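You operate a simulated robot arm through the tools that you are given. There is no shell and no other tool.

You are at the controls of a simulated robot arm. One attempt, no reset.

JOB
Couple the air unit's hose and set the pressure on its yellow tag.
Fine: couple it with the air still shut, then turn the air on; tighten the regulator's wing nut again and leave the air on.

The check looks at the end state, three seconds after you hand in, the way a careful person would. Anything else that was tipped, shoved, dropped, spilled or broken makes it a failure.

ROBOT AND FRAMES
A 7-joint arm with a two-finger gripper, fixed in place. Base frame: the origin is on the floor under the middle of its stand, x ahead of it, y to its left, z up. Readings come in m, rad, newtons and seconds.
With the tool pointing down near the work surface it reaches from about 0.16 to 0.6 m from the base axis. Its first joint turns from -1.152 to 1.152 rad. Payload 2.45 kg.
The TCP is the grasp point between the finger pads, 0.026 m short of the fingertips. In the tool frame z runs along the fingers and y along their closing line. The gripper opens to 0.096 m; its body begins 0.069 m behind the TCP.
Orientation is told as [roll, pitch, yaw] about the base's x, y, z axes, in that order, counted from this pose: with the fingers straight down and closing along the base's y, the tool's x points along the base's -x, its y along +y and its z along -z.

CONTROLS
- The arm moves only by the tool step_arm. Its argument "targets" is one flat list of numbers, 7 for each row, row after row: the shift along the base's x, y, z in units of 50 mm (1.0 is 50 mm), then the turn, a rotation vector about the base's x, y, z in units of 5 degrees (1.0 is 5 degrees), then the closure in counts, from 0 (fully open) to 255 (shut). In form: [dx, dy, dz, rx, ry, rz, gripper, dx, dy, dz, rx, ry, rz, gripper, ...]. A call has 1 to 20 rows; each row shifts and turns the commanded pose from where the row before left it. A call with a number of a shift or a turn outside -1 to 1 is refused whole. A row lasts 0.2 s, in which the tool goes at most 0.05 m and 0.15 rad; a call with a longer step from one row to the next is refused whole, and so is a gripper value outside its range. Where a pose cannot be reached the arm comes as near as it can. A force on the tool above 60 N (or 10 N above the force at the start of the call, whichever is more), or a blocked arm, ends the call early, and 0.2 s more pass. Each finger travels about 0.05 m/s and halts on what it meets, pressing with about 37 N; the grip force reading is that of the motor and also rises with nothing between the fingers. The clock runs only during rows and for 0.2 s after the last one: add rows that do not move to give the fingers time. The reply holds the time, the measured pose of the TCP, the force on the tool along the base axes, the opening and the grip force, in the units named above and with some noise, with the torque about the TCP (base axes, N m) and any sound that the robot's microphone picked up, and new pictures: "show" is both (left out), scene, wrist or none.
- Cameras (640 x 400 px; columns grow to the right, rows downward): "scene" is fixed at [0.1617, -0.4063, 1.3966]; the picture's right is [0.72, -0.69, 0.00], its down [-0.56, -0.58, -0.60] and it looks along [0.42, 0.43, -0.80] (base axes); focal length 310 px, centre (320, 200). "wrist" rides on the gripper at [0.082, 0.003, -0.098] in the tool frame; the picture's right is [-0.04, 1.00, 0.00], its down [-0.73, -0.03, -0.68] and it looks along [-0.68, -0.03, 0.73] (tool axes); focal length 256 px, centre (320, 200). There is no depth. A picture from a camera that has moved, and an enlarged one, comes with that camera's place and axes in the base frame and with its lens.
- inspect(camera, box): a new picture of the part [left, top, right, bottom] of that camera's present view, enlarged. The clock stands still meanwhile.
- close_job(): hands the job in; it is judged then, once.

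Places have to be worked out from the pictures, the camera data and where the tool is seen. Open the gripper and draw the arm clear of the work before you hand the job in, unless the task says otherwise.

The tools are called after "Emit:" as a command line: name --argument value ..., lists and objects as JSON in quotes. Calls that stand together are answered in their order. step_arm: Moves the arm, as the interface text tells. Its arguments: {"type":"object","properties":{"targets":{"type":"array","items":{"type":"number"}},"show":{"type":"string","enum":["both","scene","wrist","none"]}},"required":["targets"]} The other tools are called the same way: inspect (camera, box) takes an enlarged picture of a part of a camera's view; close_job () hands the job in.

At the start:

```text
time_s: 0.0
tcp_pos: [0.4264, 0.0831, 0.868]
tcp_rot: [0.0, -0.002, 0.0]
contact_force: [0.5, -0.8, -0.5]
ft_torque: [0.01, -0.01, -0.02]
finger_gap: 0.0961
gripper_force: 0.1
```

scene: 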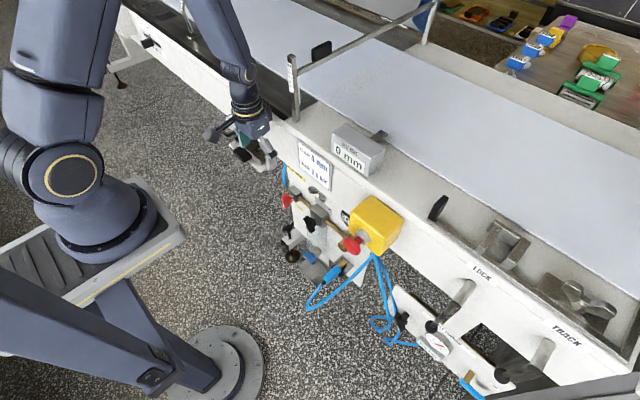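
wrist: 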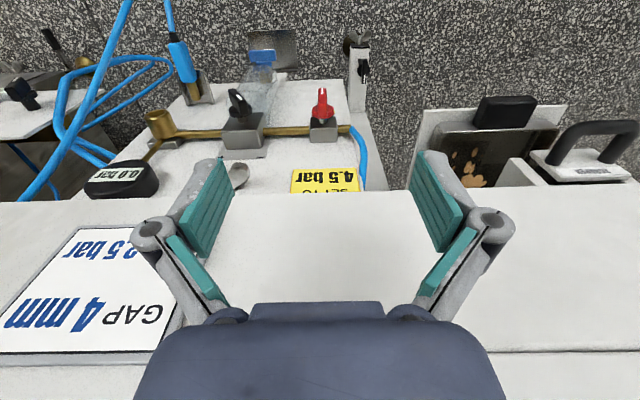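

The wrist view shows the air unit: a yellow tag that seems to read 4.5 bar, a red valve, a black regulator knob, a gauge at 0.0 bar and a hose plug. I'll enlarge these parts before moving.

Emit:
inspect --camera "wrist" --box '[40, 20, 400, 220]'

Emit:
inspect --camera "scene" --box '[240, 120, 440, 300]'

Emit:
inspect --camera "wrist" --box '[200, 70, 400, 200]'

```text
1.78 times, centred on (220, 120) of wrist
camera zoom: at [0.3468, 0.087, 0.9686], right [0.04, 1.0, 0.0], down [0.73, -0.03, 0.68], along [0.68, -0.03, -0.73], focal length 455 px, centre (498, 342)
```

zoom: 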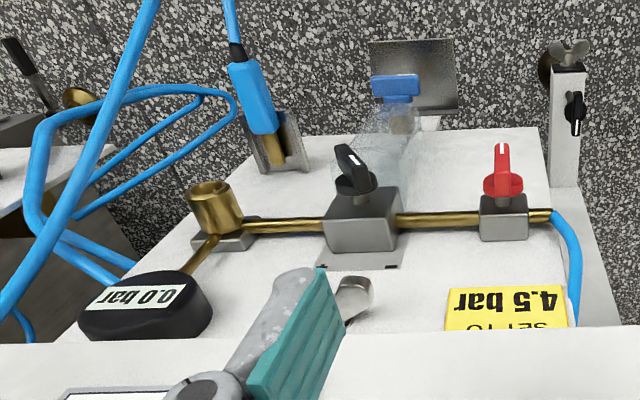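

```text
2.22 times, centred on (340, 210) of scene
camera zoom: at [0.1617, -0.4063, 1.3966], right [0.72, -0.69, 0.0], down [-0.56, -0.58, -0.6], along [0.42, 0.43, -0.8], focal length 690 px, centre (276, 178)
```

zoom: 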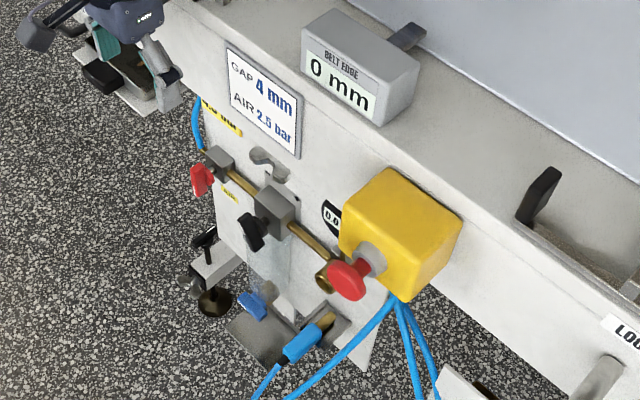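

```text
3.08 times, centred on (300, 135) of wrist
camera zoom: at [0.3468, 0.087, 0.9686], right [0.04, 1.0, 0.0], down [0.73, -0.03, 0.68], along [0.68, -0.03, -0.73], focal length 788 px, centre (382, 400)
```

zoom: 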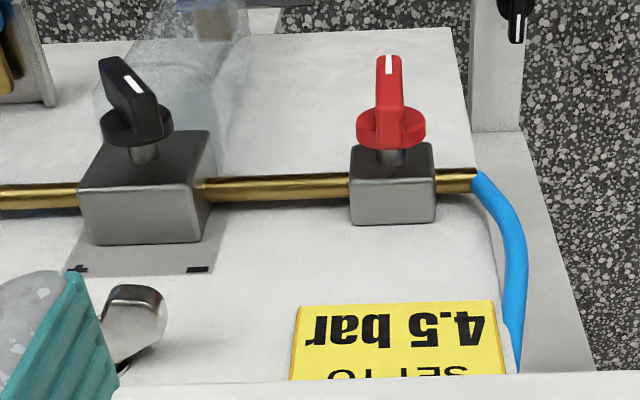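

The tag reads "SET TO 4.5 bar", and the two views put the panel at about x 0.54, facing the robot. I'm backing off and tilting the tool forward so the wrist camera sees the panel from the front.

Emit:
step_arm --targets '[-0.5, -0.3, 0, 0, -1, 0, 0, -0.5, -0.3, -0.2, 0, -1, 0, 0, -0.5, -0.3, -0.4, 0, -1, 0, 0, -0.2, -0.3, -0.5, 0, -1, 0, 0, 0, -0.3, -0.5, 0, -1, 0, 0, 0, -0.3, -0.5, 0, -1, 0, 0, 0, -0.3, -0.5, 0, -1, 0, 0, 0, -0.3, -0.5, 0, -1, 0, 0, 0, 0, -0.5, 0, -1, 0, 0, 0, 0, -0.5, 0, 0, 0, 0]'

```text
time_s: 2.2
tcp_pos: [0.3753, -0.0306, 0.6477]
tcp_rot: [0.001, -0.788, 0.0]
contact_force: [0.5, 0.4, 0.1]
ft_torque: [0.01, 0.06, 0.02]
finger_gap: 0.096
gripper_force: 0.0
out of reach, approached as far as the arm can: row 3, 4
camera wrist: at [0.2484, -0.0276, 0.6604], right [0.03, 1.0, 0.03], down [0.04, -0.03, 1.0], along [1.0, -0.03, -0.04], focal length 256 px, centre (320, 200)
```

scene: 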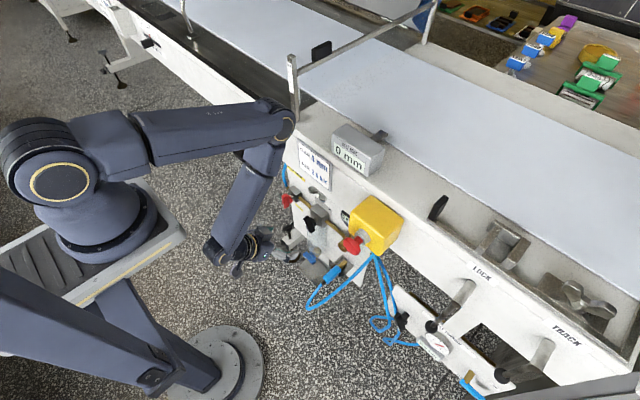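
wrist: 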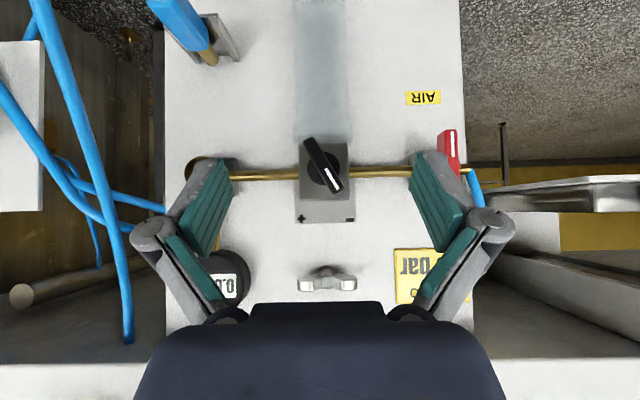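

The wrist camera now sees the panel from the front, upside down: gauge, socket, regulator with + and − marks, wing nut, tag and red valve. I'm enlarging the details.

Emit:
inspect --camera "wrist" --box '[250, 110, 400, 310]'

Emit:
inspect --camera "wrist" --box '[120, 0, 300, 110]'

Emit:
inspect --camera "wrist" --box '[380, 70, 500, 320]'

Emit:
inspect --camera "scene" --box '[230, 160, 390, 300]'

```text
2.00 times, centred on (325, 210) of wrist
camera zoom: at [0.2484, -0.0276, 0.6604], right [0.03, 1.0, 0.03], down [0.04, -0.03, 1.0], along [1.0, -0.03, -0.04], focal length 512 px, centre (310, 180)
```

zoom: 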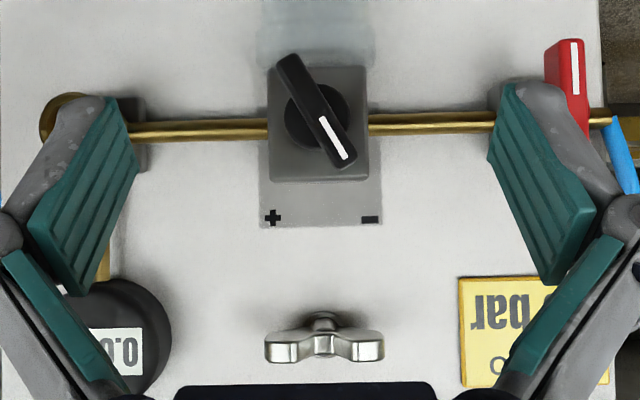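

```text
3.56 times, centred on (210, 55) of wrist
camera zoom: at [0.2484, -0.0276, 0.6604], right [0.03, 1.0, 0.03], down [0.04, -0.03, 1.0], along [1.0, -0.03, -0.04], focal length 910 px, centre (711, 716)
```

zoom: 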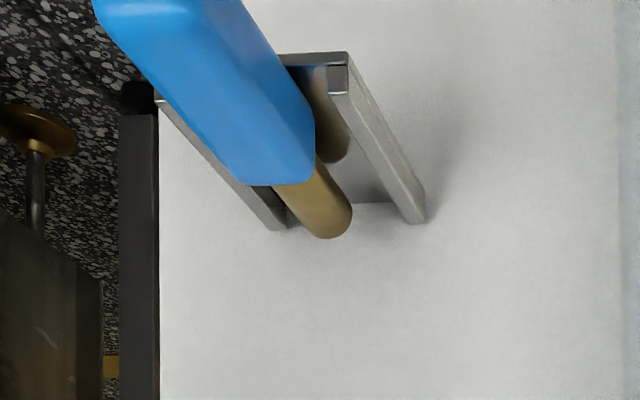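

```text
1.60 times, centred on (440, 195) of wrist
camera zoom: at [0.2484, -0.0276, 0.6604], right [0.03, 1.0, 0.03], down [0.04, -0.03, 1.0], along [1.0, -0.03, -0.04], focal length 410 px, centre (128, 208)
```

zoom: 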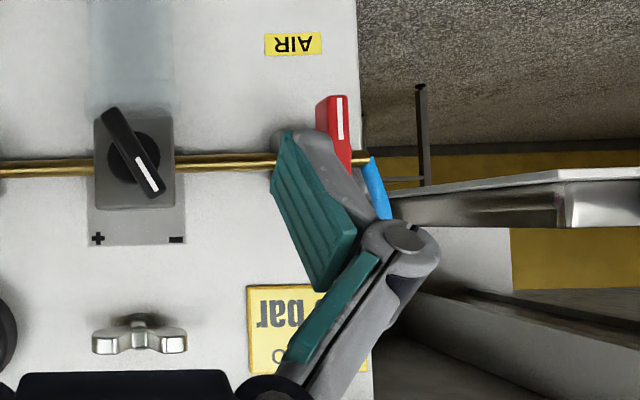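

```text
2.86 times, centred on (310, 230) of scene
camera zoom: at [0.1617, -0.4063, 1.3966], right [0.72, -0.69, 0.0], down [-0.56, -0.58, -0.6], along [0.42, 0.43, -0.8], focal length 887 px, centre (349, 114)
```

zoom: 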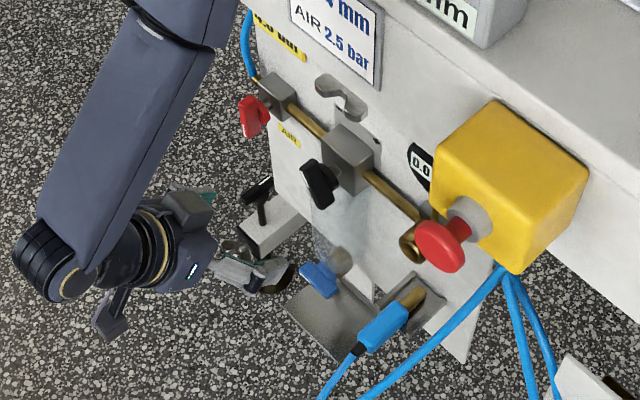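

The knob's pointer is near "−", the wing nut's wings are horizontal, and the plug sits in a U cradle below the socket. I'm moving the camera in front of the plug and socket to measure them.

Emit:
step_arm --targets '[0, -0.6, -0.2, 0, 0, 0, 0, 0, -0.6, -0.2, 0, 0, 0, 0, 0, -0.6, -0.3, 0, 0, 0, 0, 0, -0.6, -0.3, 0, 0, 0, 0, 0, 0, 0, 0, 0, 0, 0]'

```text
time_s: 3.4
tcp_pos: [0.3752, -0.1512, 0.5982]
tcp_rot: [0.0, -0.787, 0.0]
contact_force: [0.1, 0.5, -0.2]
ft_torque: [-0.01, -0.01, 0.04]
finger_gap: 0.0961
gripper_force: 0.0
camera wrist: at [0.2496, -0.1484, 0.6114], right [0.03, 1.0, 0.03], down [0.04, -0.03, 1.0], along [1.0, -0.03, -0.04], focal length 256 px, centre (320, 200)
```

scene: 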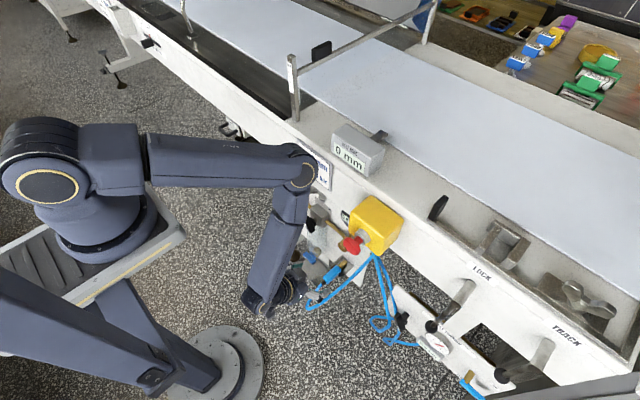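
wrist: 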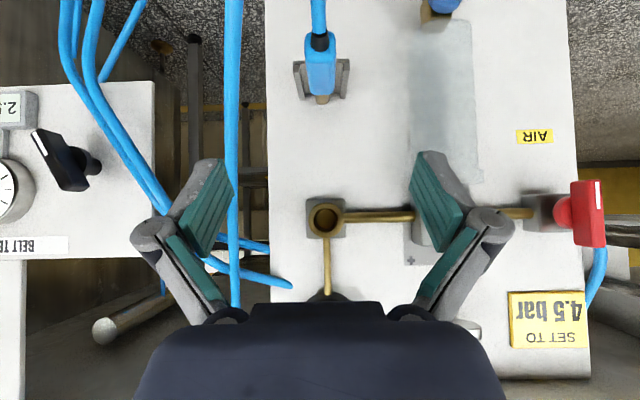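

The plug and the socket now sit almost in line vertically in the picture. I'm enlarging both to get exact positions and axes.

Emit:
inspect --camera "wrist" --box '[260, 0, 380, 120]'

Emit:
inspect --camera "wrist" --box '[270, 170, 390, 310]'

Emit:
inspect --camera "scene" --box '[280, 180, 420, 320]'

```text
3.33 times, centred on (320, 60) of wrist
camera zoom: at [0.2496, -0.1484, 0.6114], right [0.03, 1.0, 0.03], down [0.04, -0.03, 1.0], along [1.0, -0.03, -0.04], focal length 853 px, centre (320, 667)
```

zoom: 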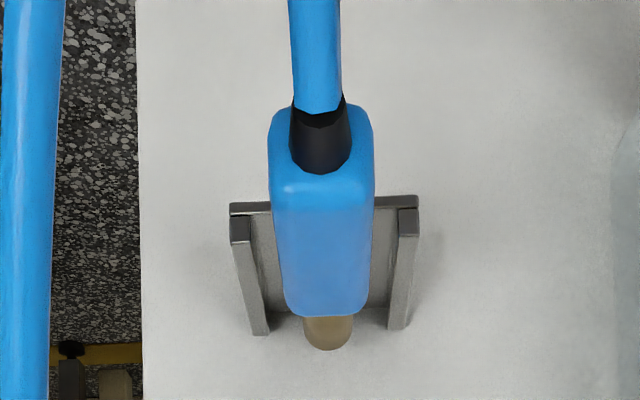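

```text
2.86 times, centred on (330, 240) of wrist
camera zoom: at [0.2496, -0.1484, 0.6114], right [0.03, 1.0, 0.03], down [0.04, -0.03, 1.0], along [1.0, -0.03, -0.04], focal length 731 px, centre (291, 86)
```

zoom: 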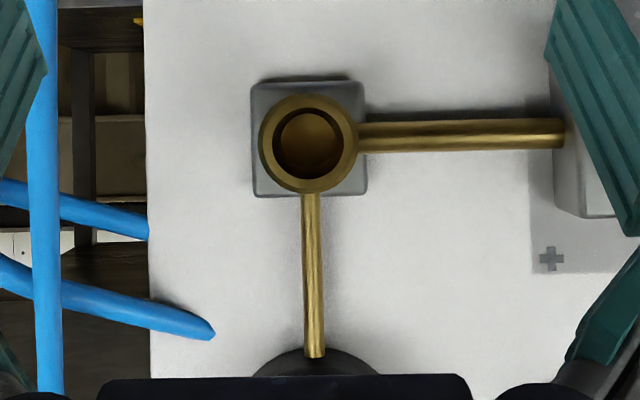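

```text
2.86 times, centred on (350, 250) of scene
camera zoom: at [0.1617, -0.4063, 1.3966], right [0.72, -0.69, 0.0], down [-0.56, -0.58, -0.6], along [0.42, 0.43, -0.8], focal length 887 px, centre (234, 57)
```

zoom: 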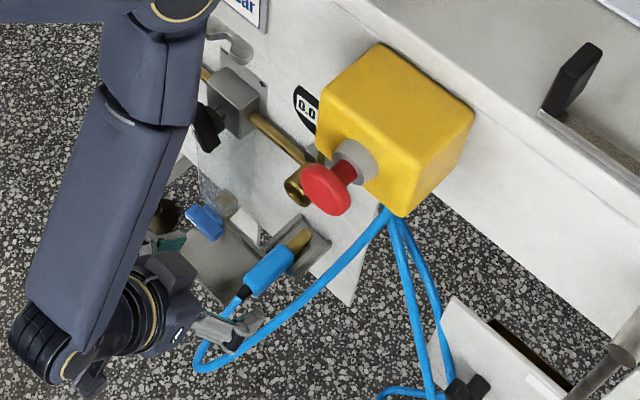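

Both lie on y ≈ −0.150: the plug is level at z ≈ 0.493 with its body from x 0.43 to 0.49, and the socket mouth is near x 0.495, z 0.622. I'm partly closing the fingers to stay clear of the hanging hose and lowering onto the approach line.

Emit:
step_arm --targets '[0, 0.024, -0.23, 0, 0, 0, 120, 0, 0, -0.23, 0, 0, 0, 120, 0, 0, 0, 0, 0, 0, 120, 0, 0, 0, 0, 0, 0, 120]'

```text
time_s: 4.4
tcp_pos: [0.3744, -0.1489, 0.5754]
tcp_rot: [0.001, -0.786, 0.0]
contact_force: [0.1, 0.3, 0.2]
ft_torque: [0.0, 0.0, -0.03]
finger_gap: 0.0506
gripper_force: 0.0
camera wrist: at [0.2494, -0.1453, 0.5882], right [0.03, 1.0, 0.03], down [0.04, -0.03, 1.0], along [1.0, -0.03, -0.04], focal length 256 px, centre (320, 200)
```

scene: 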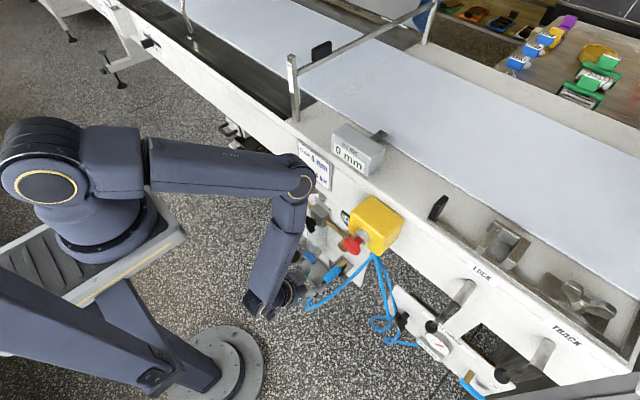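
wrist: 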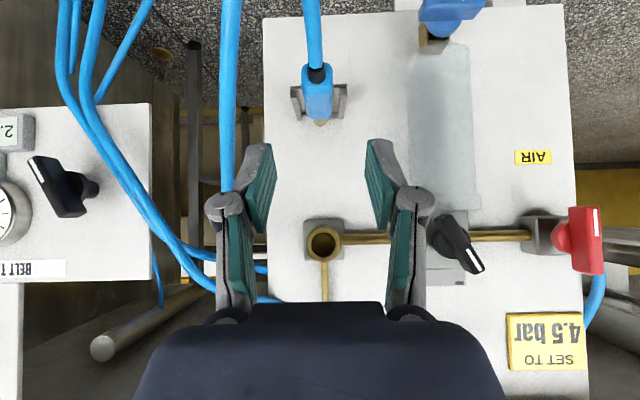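

The fingers are 0.05 m apart and straddle the plug's line. I'm advancing about two thirds of the way along the 45° line and checking again.

Emit:
step_arm --targets '[0.35, -0.02, -0.35, 0, 0, 0, 120, 0.35, 0, -0.35, 0, 0, 0, 120, 0.35, 0, -0.35, 0, 0, 0, 120]'

Emit:
inspect --camera "wrist" --box '[220, 60, 420, 260]'

Emit:
inspect --camera "scene" --box '[270, 200, 390, 320]'

```text
time_s: 5.2
tcp_pos: [0.4267, -0.1516, 0.5209]
tcp_rot: [-0.001, -0.785, 0.0]
contact_force: [-0.2, 0.1, -0.3]
ft_torque: [0.02, 0.02, -0.04]
finger_gap: 0.0506
gripper_force: 0.0
camera wrist: at [0.301, -0.1488, 0.5347], right [0.03, 1.0, 0.03], down [0.04, -0.03, 1.0], along [1.0, -0.03, -0.04], focal length 256 px, centre (320, 200)
```

scene: 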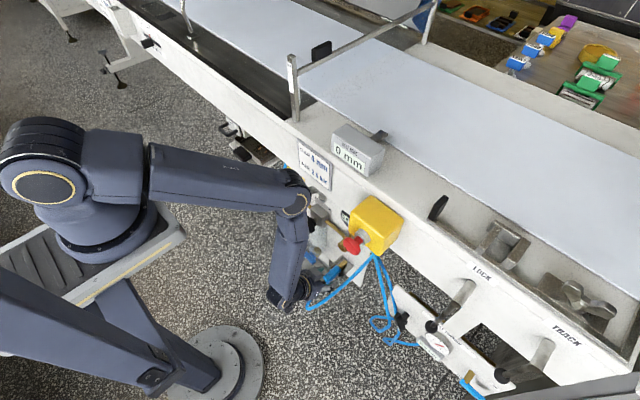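
wrist: 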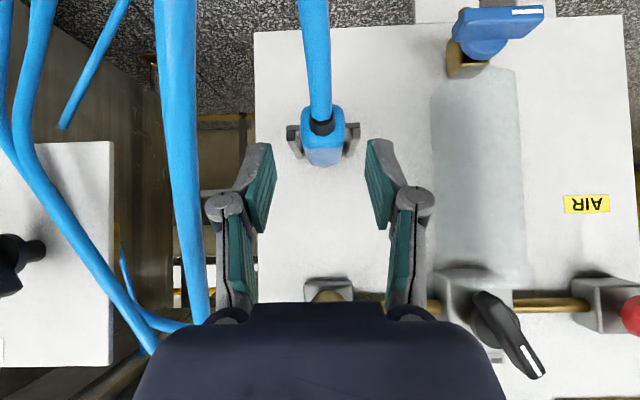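

```text
2.00 times, centred on (320, 160) of wrist
camera zoom: at [0.301, -0.1488, 0.5347], right [0.03, 1.0, 0.03], down [0.04, -0.03, 1.0], along [1.0, -0.03, -0.04], focal length 512 px, centre (320, 280)
```

zoom: 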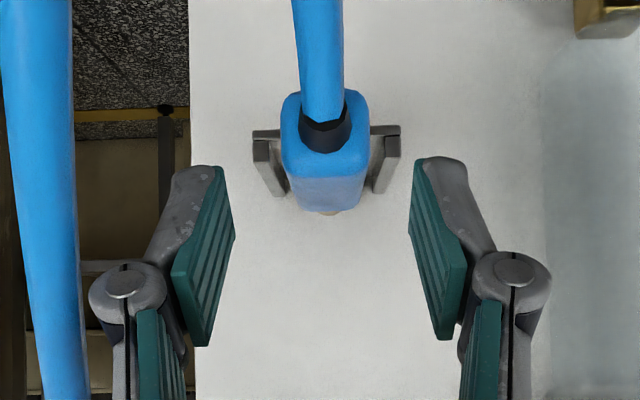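

```text
3.33 times, centred on (330, 260) of scene
camera zoom: at [0.1617, -0.4063, 1.3966], right [0.72, -0.69, 0.0], down [-0.56, -0.58, -0.6], along [0.42, 0.43, -0.8], focal length 1035 px, centre (287, 0)
```

zoom: 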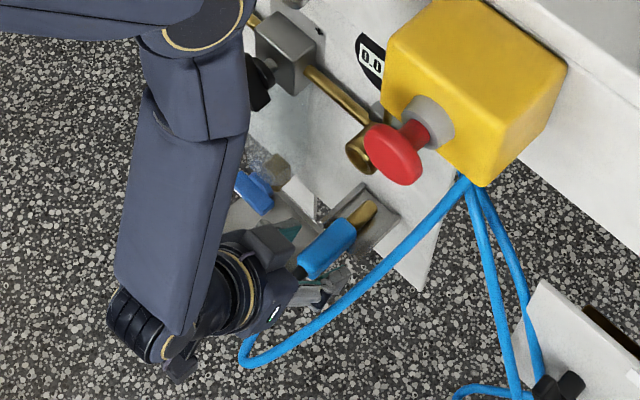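

The plug refines to a rear face at x ≈ 0.425, z ≈ 0.495, y −0.150. I'm advancing the last 27 mm so the pads straddle mid-body.

Emit:
step_arm --targets '[0.27, 0.02, -0.26, 0, 0, 0, 120, 0.27, 0.01, -0.26, 0, 0, 0, 120, 0, 0, 0, 0, 0, 0, 120]'

Emit:
inspect --camera "wrist" --box '[220, 60, 420, 260]'

Emit:
inspect --camera "scene" --box '[270, 200, 390, 320]'

```text
time_s: 6.0
tcp_pos: [0.4484, -0.1518, 0.5048]
tcp_rot: [0.001, -0.785, -0.001]
contact_force: [0.4, -0.5, -0.9]
ft_torque: [-0.01, -0.05, -0.01]
finger_gap: 0.051
gripper_force: 0.0
out of reach, approached as far as the arm can: row 2
camera wrist: at [0.3225, -0.1491, 0.5175], right [0.03, 1.0, 0.03], down [0.04, -0.03, 1.0], along [1.0, -0.03, -0.04], focal length 256 px, centre (320, 200)
```

scene: 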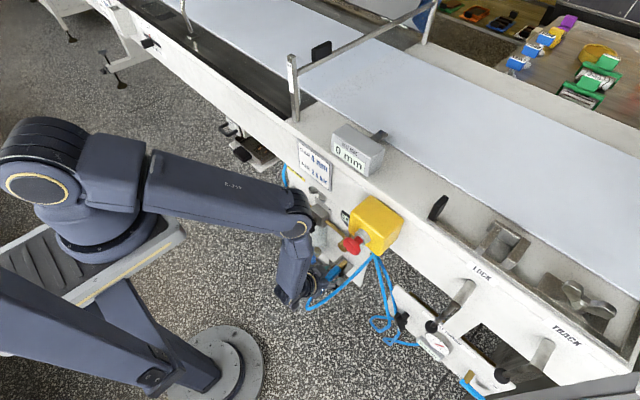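
wrist: 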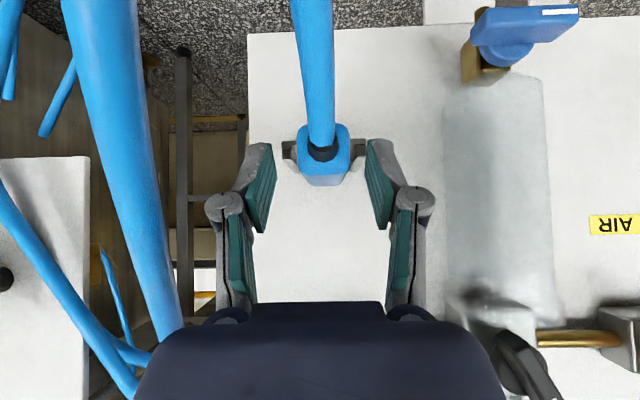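

```text
2.00 times, centred on (320, 160) of wrist
camera zoom: at [0.3225, -0.1491, 0.5175], right [0.03, 1.0, 0.03], down [0.04, -0.03, 1.0], along [1.0, -0.03, -0.04], focal length 512 px, centre (320, 280)
```

zoom: 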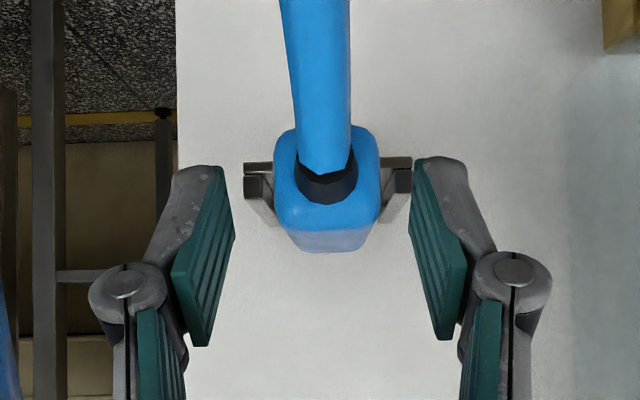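

```text
3.33 times, centred on (330, 260) of scene
camera zoom: at [0.1617, -0.4063, 1.3966], right [0.72, -0.69, 0.0], down [-0.56, -0.58, -0.6], along [0.42, 0.43, -0.8], focal length 1035 px, centre (287, 0)
```

zoom: 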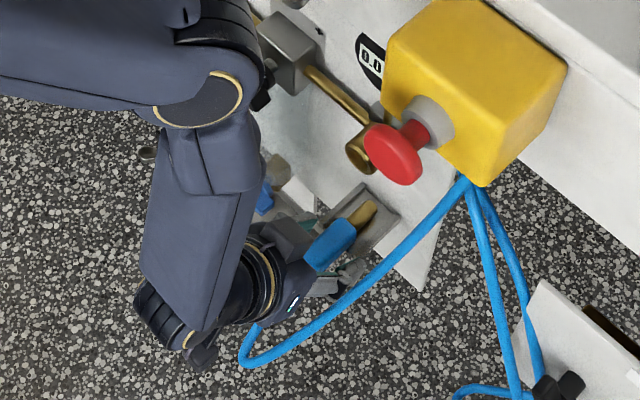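

The arm stopped about 1 cm short, at x 0.448 and z 0.505, and nothing has been touched. I'm nudging toward the target again to learn whether this is a real reach limit.

Emit:
step_arm --targets '[0.05, 0.03, -0.1, 0, 0, 0, 120, 0.05, 0, -0.1, 0, 0, 0, 120]' --show "wrist"

```text
time_s: 6.6
tcp_pos: [0.4492, -0.1517, 0.505]
tcp_rot: [0.0, -0.784, 0.001]
contact_force: [-0.4, 0.5, 0.6]
ft_torque: [-0.04, -0.02, -0.01]
finger_gap: 0.0511
gripper_force: 0.1
out of reach, approached as far as the arm can: row 1, 2
camera wrist: at [0.3223, -0.149, 0.5176], right [0.03, 1.0, 0.03], down [0.04, -0.03, 1.0], along [1.0, -0.03, -0.04], focal length 256 px, centre (320, 200)
```

wrist: 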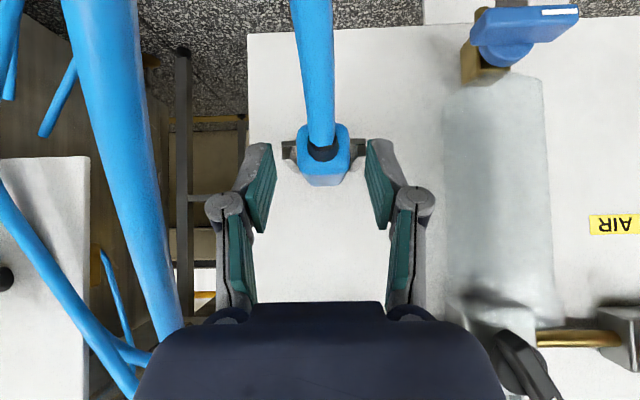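

It is a real limit at this tilt. I'm trying the tool 10° more upright with the same nudge to see whether the reach opens up.

Emit:
step_arm --targets '[0, 0, 0, 0, 1, 0, 120, 0, 0, 0, 0, 1, 0, 120, 0.05, 0.02, -0.1, 0, 0, 0, 120, 0.05, 0.01, -0.1, 0, 0, 0, 120, 0, 0, 0, 0, 0, 0, 120]' --show "wrist"

```text
time_s: 7.8
tcp_pos: [0.455, -0.15, 0.4953]
tcp_rot: [0.0, -0.612, 0.0]
contact_force: [0.1, -1.8, 0.5]
ft_torque: [-0.01, -0.02, -0.04]
finger_gap: 0.0522
gripper_force: 0.9
camera wrist: at [0.3324, -0.1465, 0.5301], right [0.03, 1.0, 0.02], down [0.21, -0.03, 0.98], along [0.98, -0.03, -0.21], focal length 256 px, centre (320, 200)
```

wrist: 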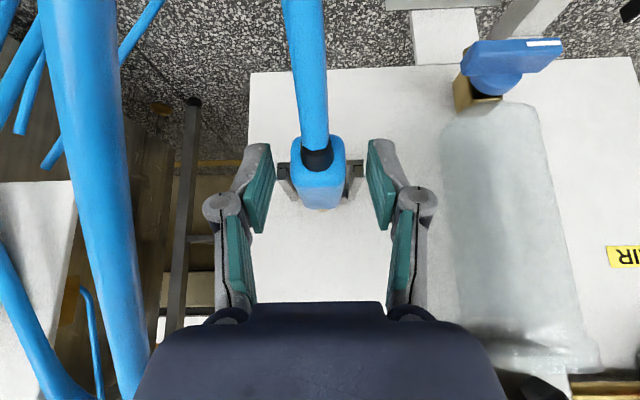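

At 35° from vertical the TCP reached (0.455, −0.150, 0.495) and the plug lies between the pads. I'm closing the gripper on it.

Emit:
step_arm --targets '[0, 0, 0, 0, 0, 0, 255, 0, 0, 0, 0, 0, 0, 255, 0, 0, 0, 0, 0, 0, 255, 0, 0, 0, 0, 0, 0, 255, 0, 0, 0, 0, 0, 0, 255]'

Emit:
inspect --camera "wrist" --box '[220, 60, 420, 260]'

Emit:
inspect --camera "scene" --box '[270, 180, 410, 320]'

```text
time_s: 9.0
tcp_pos: [0.4552, -0.149, 0.4961]
tcp_rot: [0.001, -0.61, 0.001]
contact_force: [2.3, -5.4, -0.5]
ft_torque: [-0.06, 0.01, -0.22]
finger_gap: 0.0515
gripper_force: 44.5
camera wrist: at [0.3323, -0.1466, 0.5301], right [0.03, 1.0, 0.02], down [0.21, -0.03, 0.98], along [0.98, -0.03, -0.21], focal length 256 px, centre (320, 200)
```

scene: 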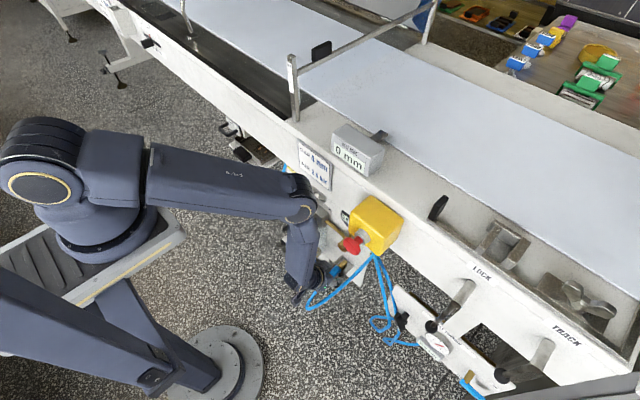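
wrist: 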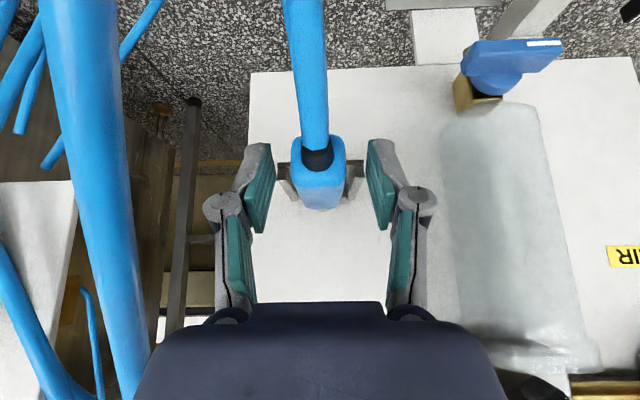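

```text
2.00 times, centred on (320, 160) of wrist
camera zoom: at [0.3323, -0.1466, 0.5301], right [0.03, 1.0, 0.02], down [0.21, -0.03, 0.98], along [0.98, -0.03, -0.21], focal length 512 px, centre (320, 280)
```

zoom: 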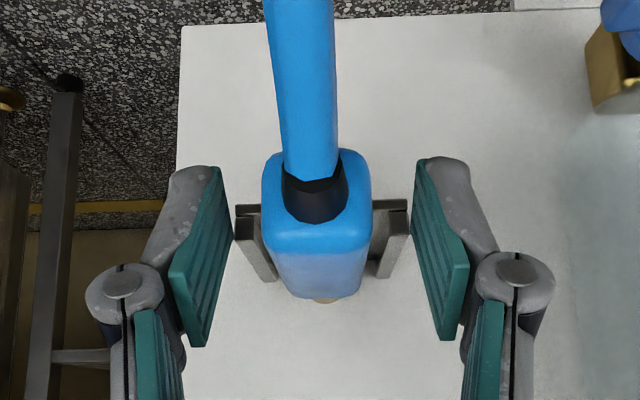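

```text
2.86 times, centred on (340, 250) of scene
camera zoom: at [0.1617, -0.4063, 1.3966], right [0.72, -0.69, 0.0], down [-0.56, -0.58, -0.6], along [0.42, 0.43, -0.8], focal length 887 px, centre (263, 57)
```

zoom: 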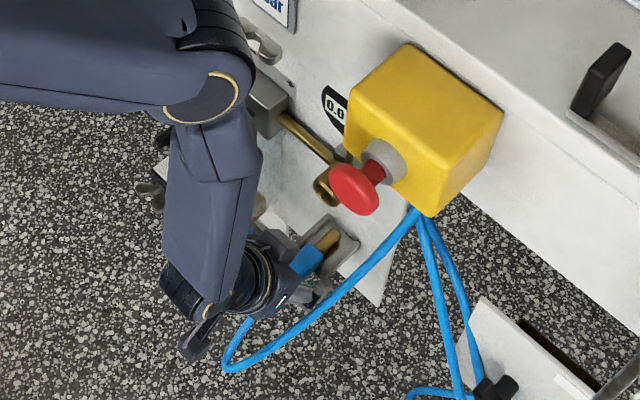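

The fingertips are blocked at 0.0515 m; they are squeezing the outside of the cradle, not the plug. I'm opening slightly, backing out up and rearward so the tips clear the cradle front, then checking.

Emit:
step_arm --targets '[0, 0, 0, 0, 0, 0, 95, 0, 0, 0, 0, 0, 0, 95, -0.12, 0, 0.08, 0, 0, 0, 95, -0.12, 0, 0.08, 0, 0, 0, 95, 0, 0, 0, 0, 0, 0, 95]' --show "wrist"

Emit:
inspect --camera "wrist" --box '[220, 60, 420, 260]'

```text
time_s: 10.2
tcp_pos: [0.4429, -0.1503, 0.5041]
tcp_rot: [-0.001, -0.61, 0.001]
contact_force: [-0.9, -0.3, 0.2]
ft_torque: [-0.02, 0.01, 0.0]
finger_gap: 0.06
gripper_force: 0.1
camera wrist: at [0.3201, -0.1472, 0.5389], right [0.03, 1.0, 0.02], down [0.21, -0.03, 0.98], along [0.98, -0.03, -0.21], focal length 256 px, centre (320, 200)
```

wrist: 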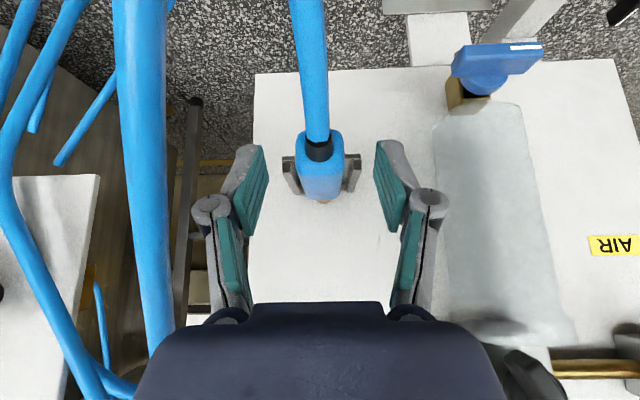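

```text
2.00 times, centred on (320, 160) of wrist
camera zoom: at [0.3201, -0.1472, 0.5389], right [0.03, 1.0, 0.02], down [0.21, -0.03, 0.98], along [0.98, -0.03, -0.21], focal length 512 px, centre (320, 280)
```

zoom: 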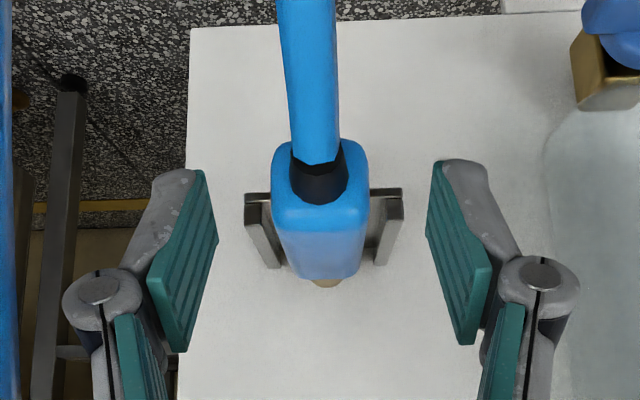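

The fingertips are now about 15 mm short of the cradle's front edge. I'm closing on the rear half of the plug body.

Emit:
step_arm --targets '[0, 0, 0, 0, 0, 0, 255, 0, 0, 0, 0, 0, 0, 255, 0, 0, 0, 0, 0, 0, 255, 0, 0, 0, 0, 0, 0, 255, 0, 0, 0, 0, 0, 0, 255]' --show "wrist"

Emit:
inspect --camera "wrist" --box '[220, 60, 420, 260]'

```text
time_s: 11.4
tcp_pos: [0.443, -0.151, 0.504]
tcp_rot: [-0.002, -0.612, 0.0]
contact_force: [-1.4, -0.1, 3.2]
ft_torque: [-0.02, -0.09, 0.03]
finger_gap: 0.0236
gripper_force: 37.1
camera wrist: at [0.3202, -0.1471, 0.5388], right [0.03, 1.0, 0.02], down [0.21, -0.03, 0.98], along [0.98, -0.03, -0.21], focal length 256 px, centre (320, 200)
```

wrist: 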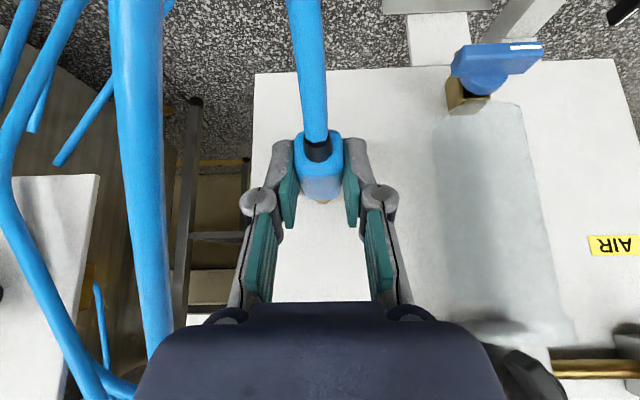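

```text
2.00 times, centred on (320, 160) of wrist
camera zoom: at [0.3202, -0.1471, 0.5388], right [0.03, 1.0, 0.02], down [0.21, -0.03, 0.98], along [0.98, -0.03, -0.21], focal length 512 px, centre (320, 280)
```

zoom: 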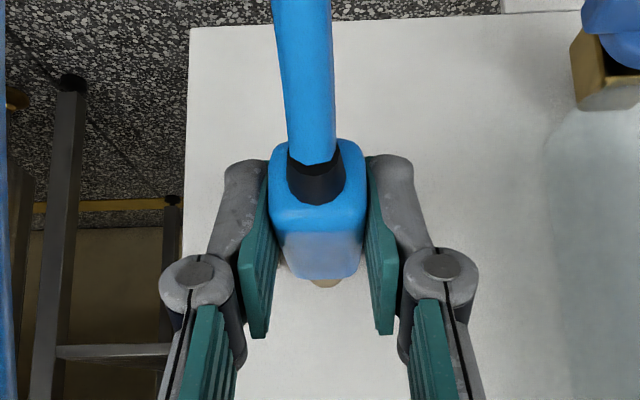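

The plug is gripped at 0.0236 m with 37 N. I'm drawing it straight back along −x out of the cradle, slowly, watching the force.

Emit:
step_arm --targets '[0, 0, 0.04, 0, 0, 0, 255, -0.2, 0, 0.04, 0, 0, 0, 255, -0.3, 0, 0, 0, 0, 0, 255, -0.3, 0, 0, 0, 0, 0, 255, -0.3, 0, 0, 0, 0, 0, 255, -0.3, 0, 0, 0, 0, 0, 255]'

Emit:
inspect --camera "wrist" --box '[220, 60, 420, 260]'

Emit:
inspect --camera "scene" --box '[270, 180, 410, 320]'

```text
time_s: 12.8
tcp_pos: [0.3712, -0.1477, 0.5062]
tcp_rot: [0.002, -0.609, 0.0]
contact_force: [-0.3, 0.2, -1.5]
ft_torque: [0.02, 0.08, -0.03]
finger_gap: 0.0234
gripper_force: 37.3
camera wrist: at [0.2498, -0.1449, 0.5418], right [0.03, 1.0, 0.02], down [0.21, -0.03, 0.98], along [0.98, -0.03, -0.21], focal length 256 px, centre (320, 200)
```

scene: 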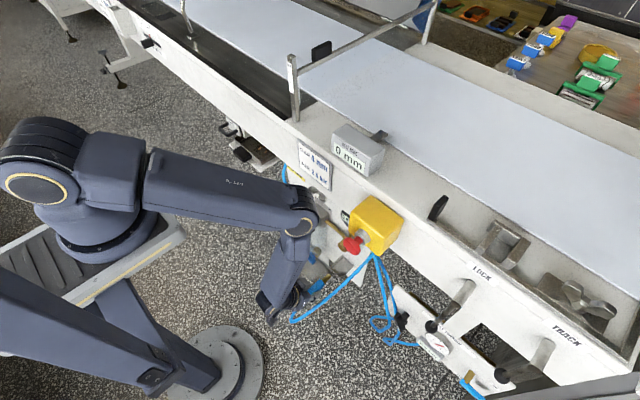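
wrist: 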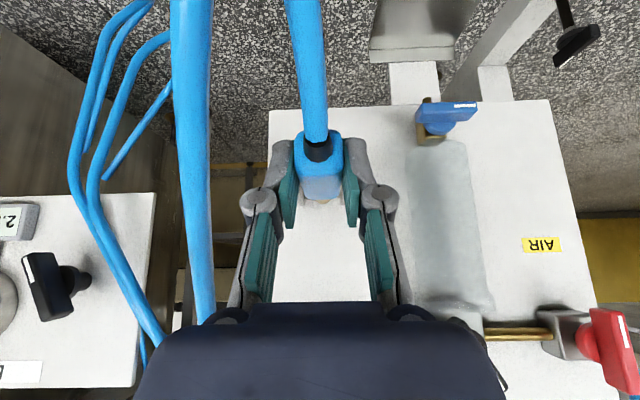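

```text
2.00 times, centred on (320, 160) of wrist
camera zoom: at [0.2498, -0.1449, 0.5418], right [0.03, 1.0, 0.02], down [0.21, -0.03, 0.98], along [0.98, -0.03, -0.21], focal length 512 px, centre (320, 280)
```

zoom: 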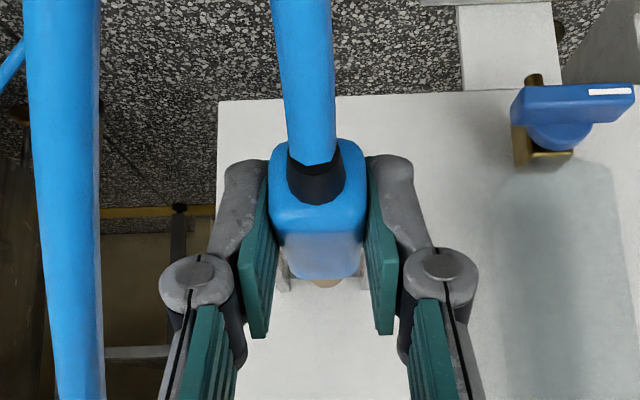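

```text
2.86 times, centred on (340, 250) of scene
camera zoom: at [0.1617, -0.4063, 1.3966], right [0.72, -0.69, 0.0], down [-0.56, -0.58, -0.6], along [0.42, 0.43, -0.8], focal length 887 px, centre (263, 57)
```

zoom: 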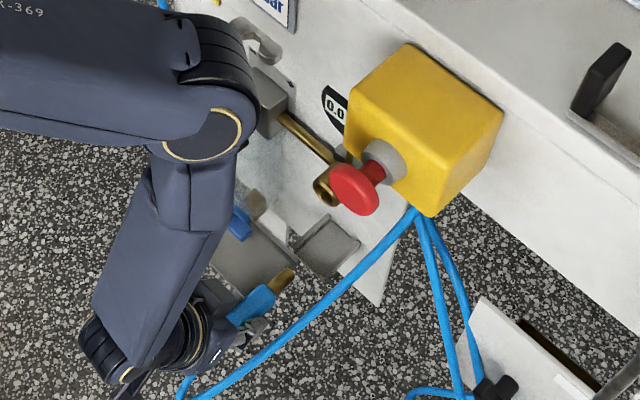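

The plug came free and is still aligned in the grip. I'm raising it to socket height, staying well back, and looking at both again.

Emit:
step_arm --targets '[0, -0.02, 0.5, 0, 0, 0, 255, 0, -0.02, 0.5, 0, 0, 0, 255, 0, 0, 0.5, 0, 0, 0, 255, 0, 0, 0.5, 0, 0, 0, 255, -0.1, 0, 0.5, 0, 0, 0, 255, 0, 0, 0, 0, 0, 0, 255]'

Emit:
inspect --camera "wrist" --box '[220, 80, 420, 300]'

Emit:
inspect --camera "scene" --box '[270, 180, 410, 320]'

```text
time_s: 14.2
tcp_pos: [0.3665, -0.1514, 0.6327]
tcp_rot: [0.0, -0.611, 0.001]
contact_force: [-0.2, 0.1, -2.9]
ft_torque: [0.01, 0.07, 0.0]
finger_gap: 0.0235
gripper_force: 36.8
camera wrist: at [0.2432, -0.1481, 0.6655], right [0.03, 1.0, 0.02], down [0.21, -0.03, 0.98], along [0.98, -0.03, -0.21], focal length 256 px, centre (320, 200)
```

scene: 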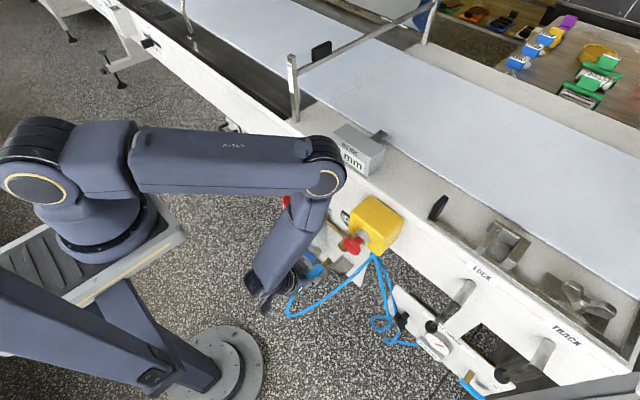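
wrist: 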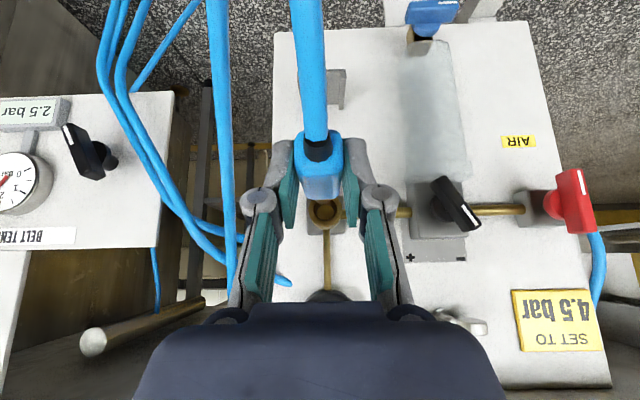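

```text
1.82 times, centred on (320, 190) of wrist
camera zoom: at [0.2432, -0.1481, 0.6655], right [0.03, 1.0, 0.02], down [0.21, -0.03, 0.98], along [0.98, -0.03, -0.21], focal length 465 px, centre (320, 218)
```

zoom: 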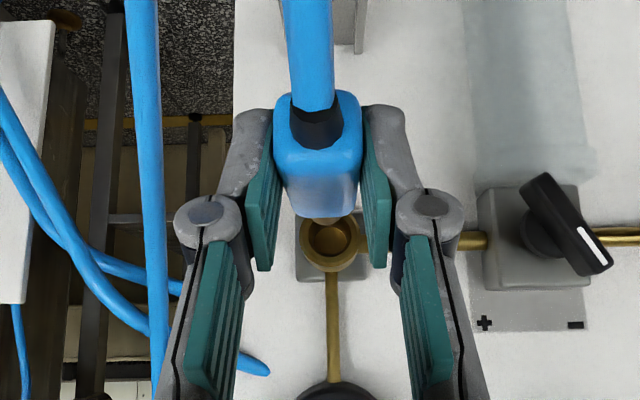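

```text
2.86 times, centred on (340, 250) of scene
camera zoom: at [0.1617, -0.4063, 1.3966], right [0.72, -0.69, 0.0], down [-0.56, -0.58, -0.6], along [0.42, 0.43, -0.8], focal length 887 px, centre (263, 57)
```

zoom: 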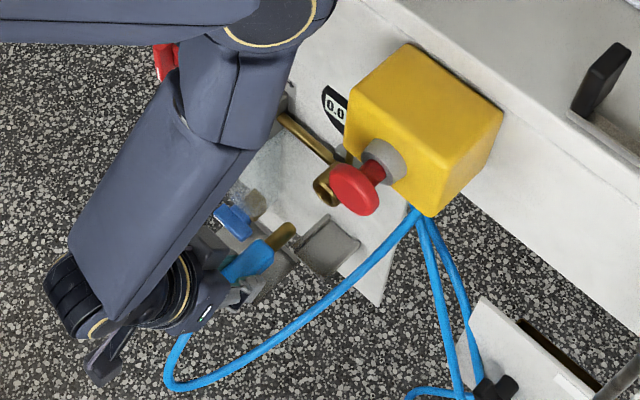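

Plug and socket are both in view; I need the socket's depth and height more exactly. I'm zooming in here, then dropping 50 mm at the same tilt to get a clean parallax baseline.

Emit:
inspect --camera "wrist" --box '[290, 120, 360, 260]'

Emit:
step_arm --targets '[0, 0, -0.5, 0, 0, 0, 255, 0, 0, -0.5, 0, 0, 0, 255, 0, 0, 0, 0, 0, 0, 255]' --show "wrist"

Emit:
inspect --camera "wrist" --box '[290, 120, 360, 280]'

```text
2.86 times, centred on (325, 190) of wrist
camera zoom: at [0.2432, -0.1481, 0.6655], right [0.03, 1.0, 0.02], down [0.21, -0.03, 0.98], along [0.98, -0.03, -0.21], focal length 731 px, centre (306, 229)
```

zoom: 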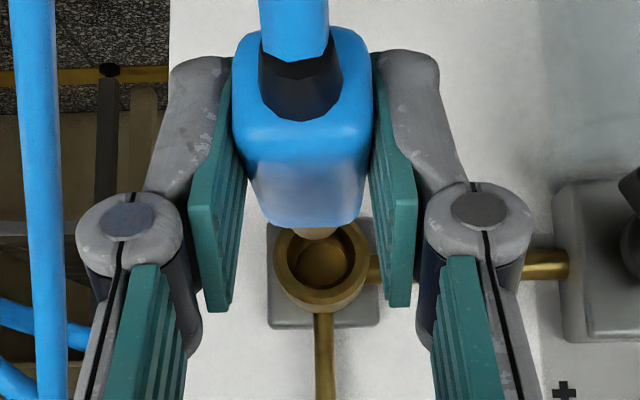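

```text
time_s: 15.0
tcp_pos: [0.3659, -0.1507, 0.58]
tcp_rot: [-0.001, -0.611, 0.001]
contact_force: [0.6, 0.3, -1.4]
ft_torque: [0.01, 0.09, -0.01]
finger_gap: 0.0235
gripper_force: 36.9
camera wrist: at [0.244, -0.1474, 0.615], right [0.03, 1.0, 0.02], down [0.21, -0.03, 0.98], along [0.98, -0.03, -0.21], focal length 256 px, centre (320, 200)
```

wrist: 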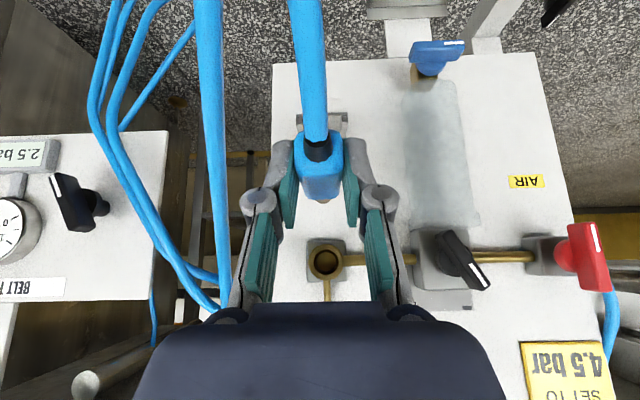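

```text
2.50 times, centred on (325, 200) of wrist
camera zoom: at [0.244, -0.1474, 0.615], right [0.03, 1.0, 0.02], down [0.21, -0.03, 0.98], along [0.98, -0.03, -0.21], focal length 640 px, centre (308, 200)
```

zoom: 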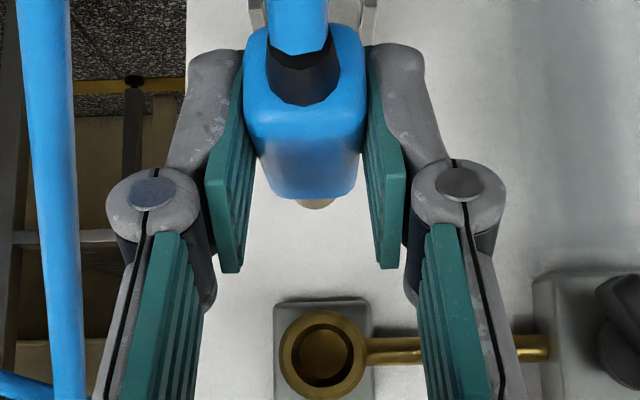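

Parallax at constant tilt puts the socket mouth at (0.5095, −0.151, 0.622) with an outer diameter of 35 mm. The plug axis is about 14 mm below the TCP, so I'm raising to TCP z ≈ 0.636 and moving forward until the tip is just short of the mouth.

Emit:
step_arm --targets '[0, -0.01, 0.56, 0, 0, 0, 255, 0, 0, 0.56, 0, 0, 0, 255, 0.4, 0, 0, 0, 0, 0, 255, 0.4, 0, 0, 0, 0, 0, 255, 0, 0, 0, 0, 0, 0, 255]'

Emit:
inspect --camera "wrist" --box '[270, 120, 370, 280]'

Emit:
inspect --camera "scene" --box '[270, 160, 410, 300]'

```text
time_s: 16.2
tcp_pos: [0.406, -0.1518, 0.6355]
tcp_rot: [0.0, -0.61, 0.0]
contact_force: [-0.2, -0.5, -2.0]
ft_torque: [0.01, 0.09, 0.02]
finger_gap: 0.0236
gripper_force: 37.1
camera wrist: at [0.2845, -0.1487, 0.6711], right [0.03, 1.0, 0.02], down [0.21, -0.03, 0.98], along [0.98, -0.03, -0.21], focal length 256 px, centre (320, 200)
```

scene: 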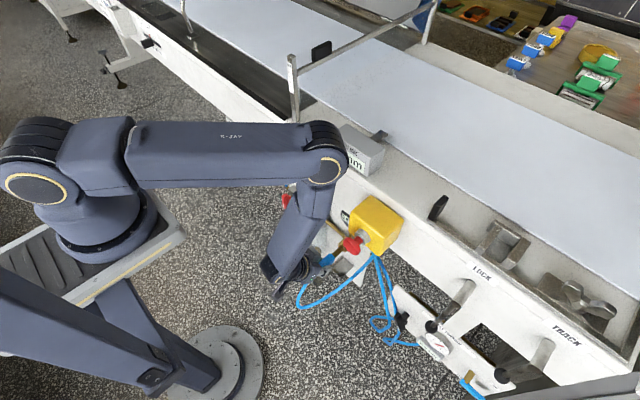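
wrist: 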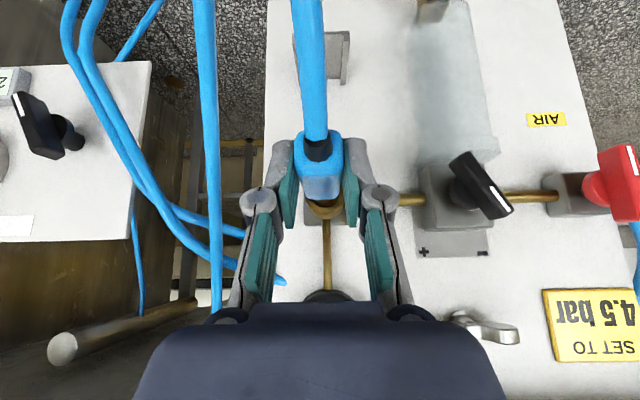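

```text
2.50 times, centred on (320, 200) of wrist
camera zoom: at [0.2845, -0.1487, 0.6711], right [0.03, 1.0, 0.02], down [0.21, -0.03, 0.98], along [0.98, -0.03, -0.21], focal length 640 px, centre (320, 200)
```

zoom: 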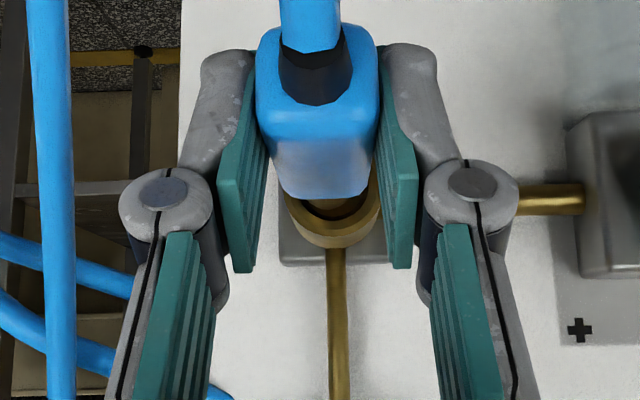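

```text
2.86 times, centred on (340, 230) of scene
camera zoom: at [0.1617, -0.4063, 1.3966], right [0.72, -0.69, 0.0], down [-0.56, -0.58, -0.6], along [0.42, 0.43, -0.8], focal length 887 px, centre (263, 114)
```

zoom: 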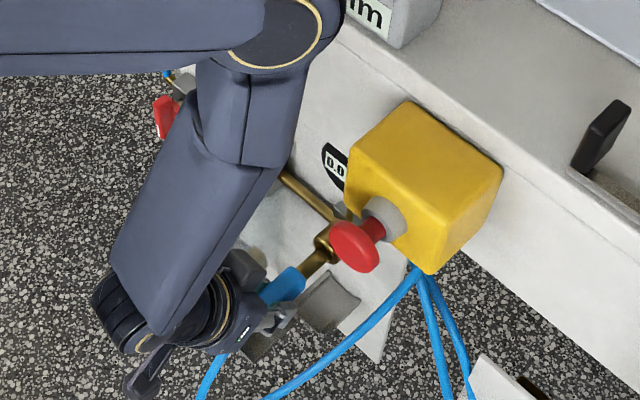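

The tip is just short of the mouth and the side-to-side alignment is within about 1 mm. I want the height checked more closely, so I'm enlarging the plug in both views.

Emit:
inspect --camera "wrist" --box '[290, 125, 350, 225]'

Emit:
inspect --camera "scene" --box '[325, 225, 385, 275]'

```text
4.00 times, centred on (320, 175) of wrist
camera zoom: at [0.2845, -0.1487, 0.6711], right [0.03, 1.0, 0.02], down [0.21, -0.03, 0.98], along [0.98, -0.03, -0.21], focal length 1024 px, centre (320, 300)
```

zoom: 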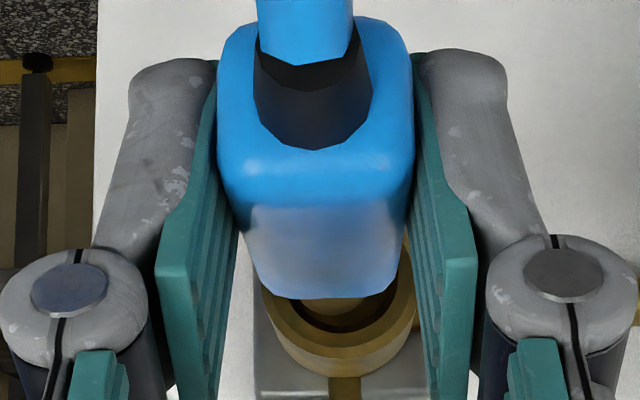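

```text
8.00 times, centred on (355, 250) of scene
camera zoom: at [0.1617, -0.4063, 1.3966], right [0.72, -0.69, 0.0], down [-0.56, -0.58, -0.6], along [0.42, 0.43, -0.8], focal length 2484 px, centre (40, -200)
```

zoom: 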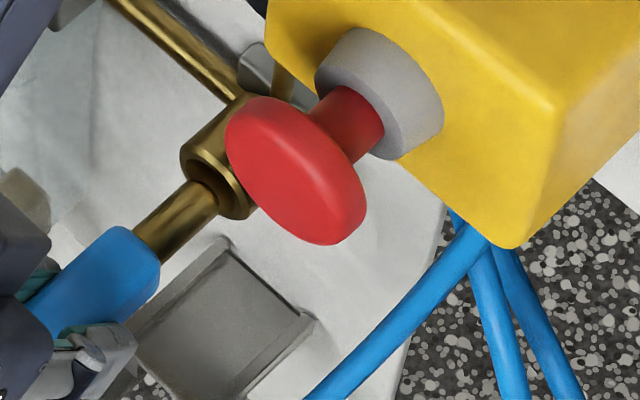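

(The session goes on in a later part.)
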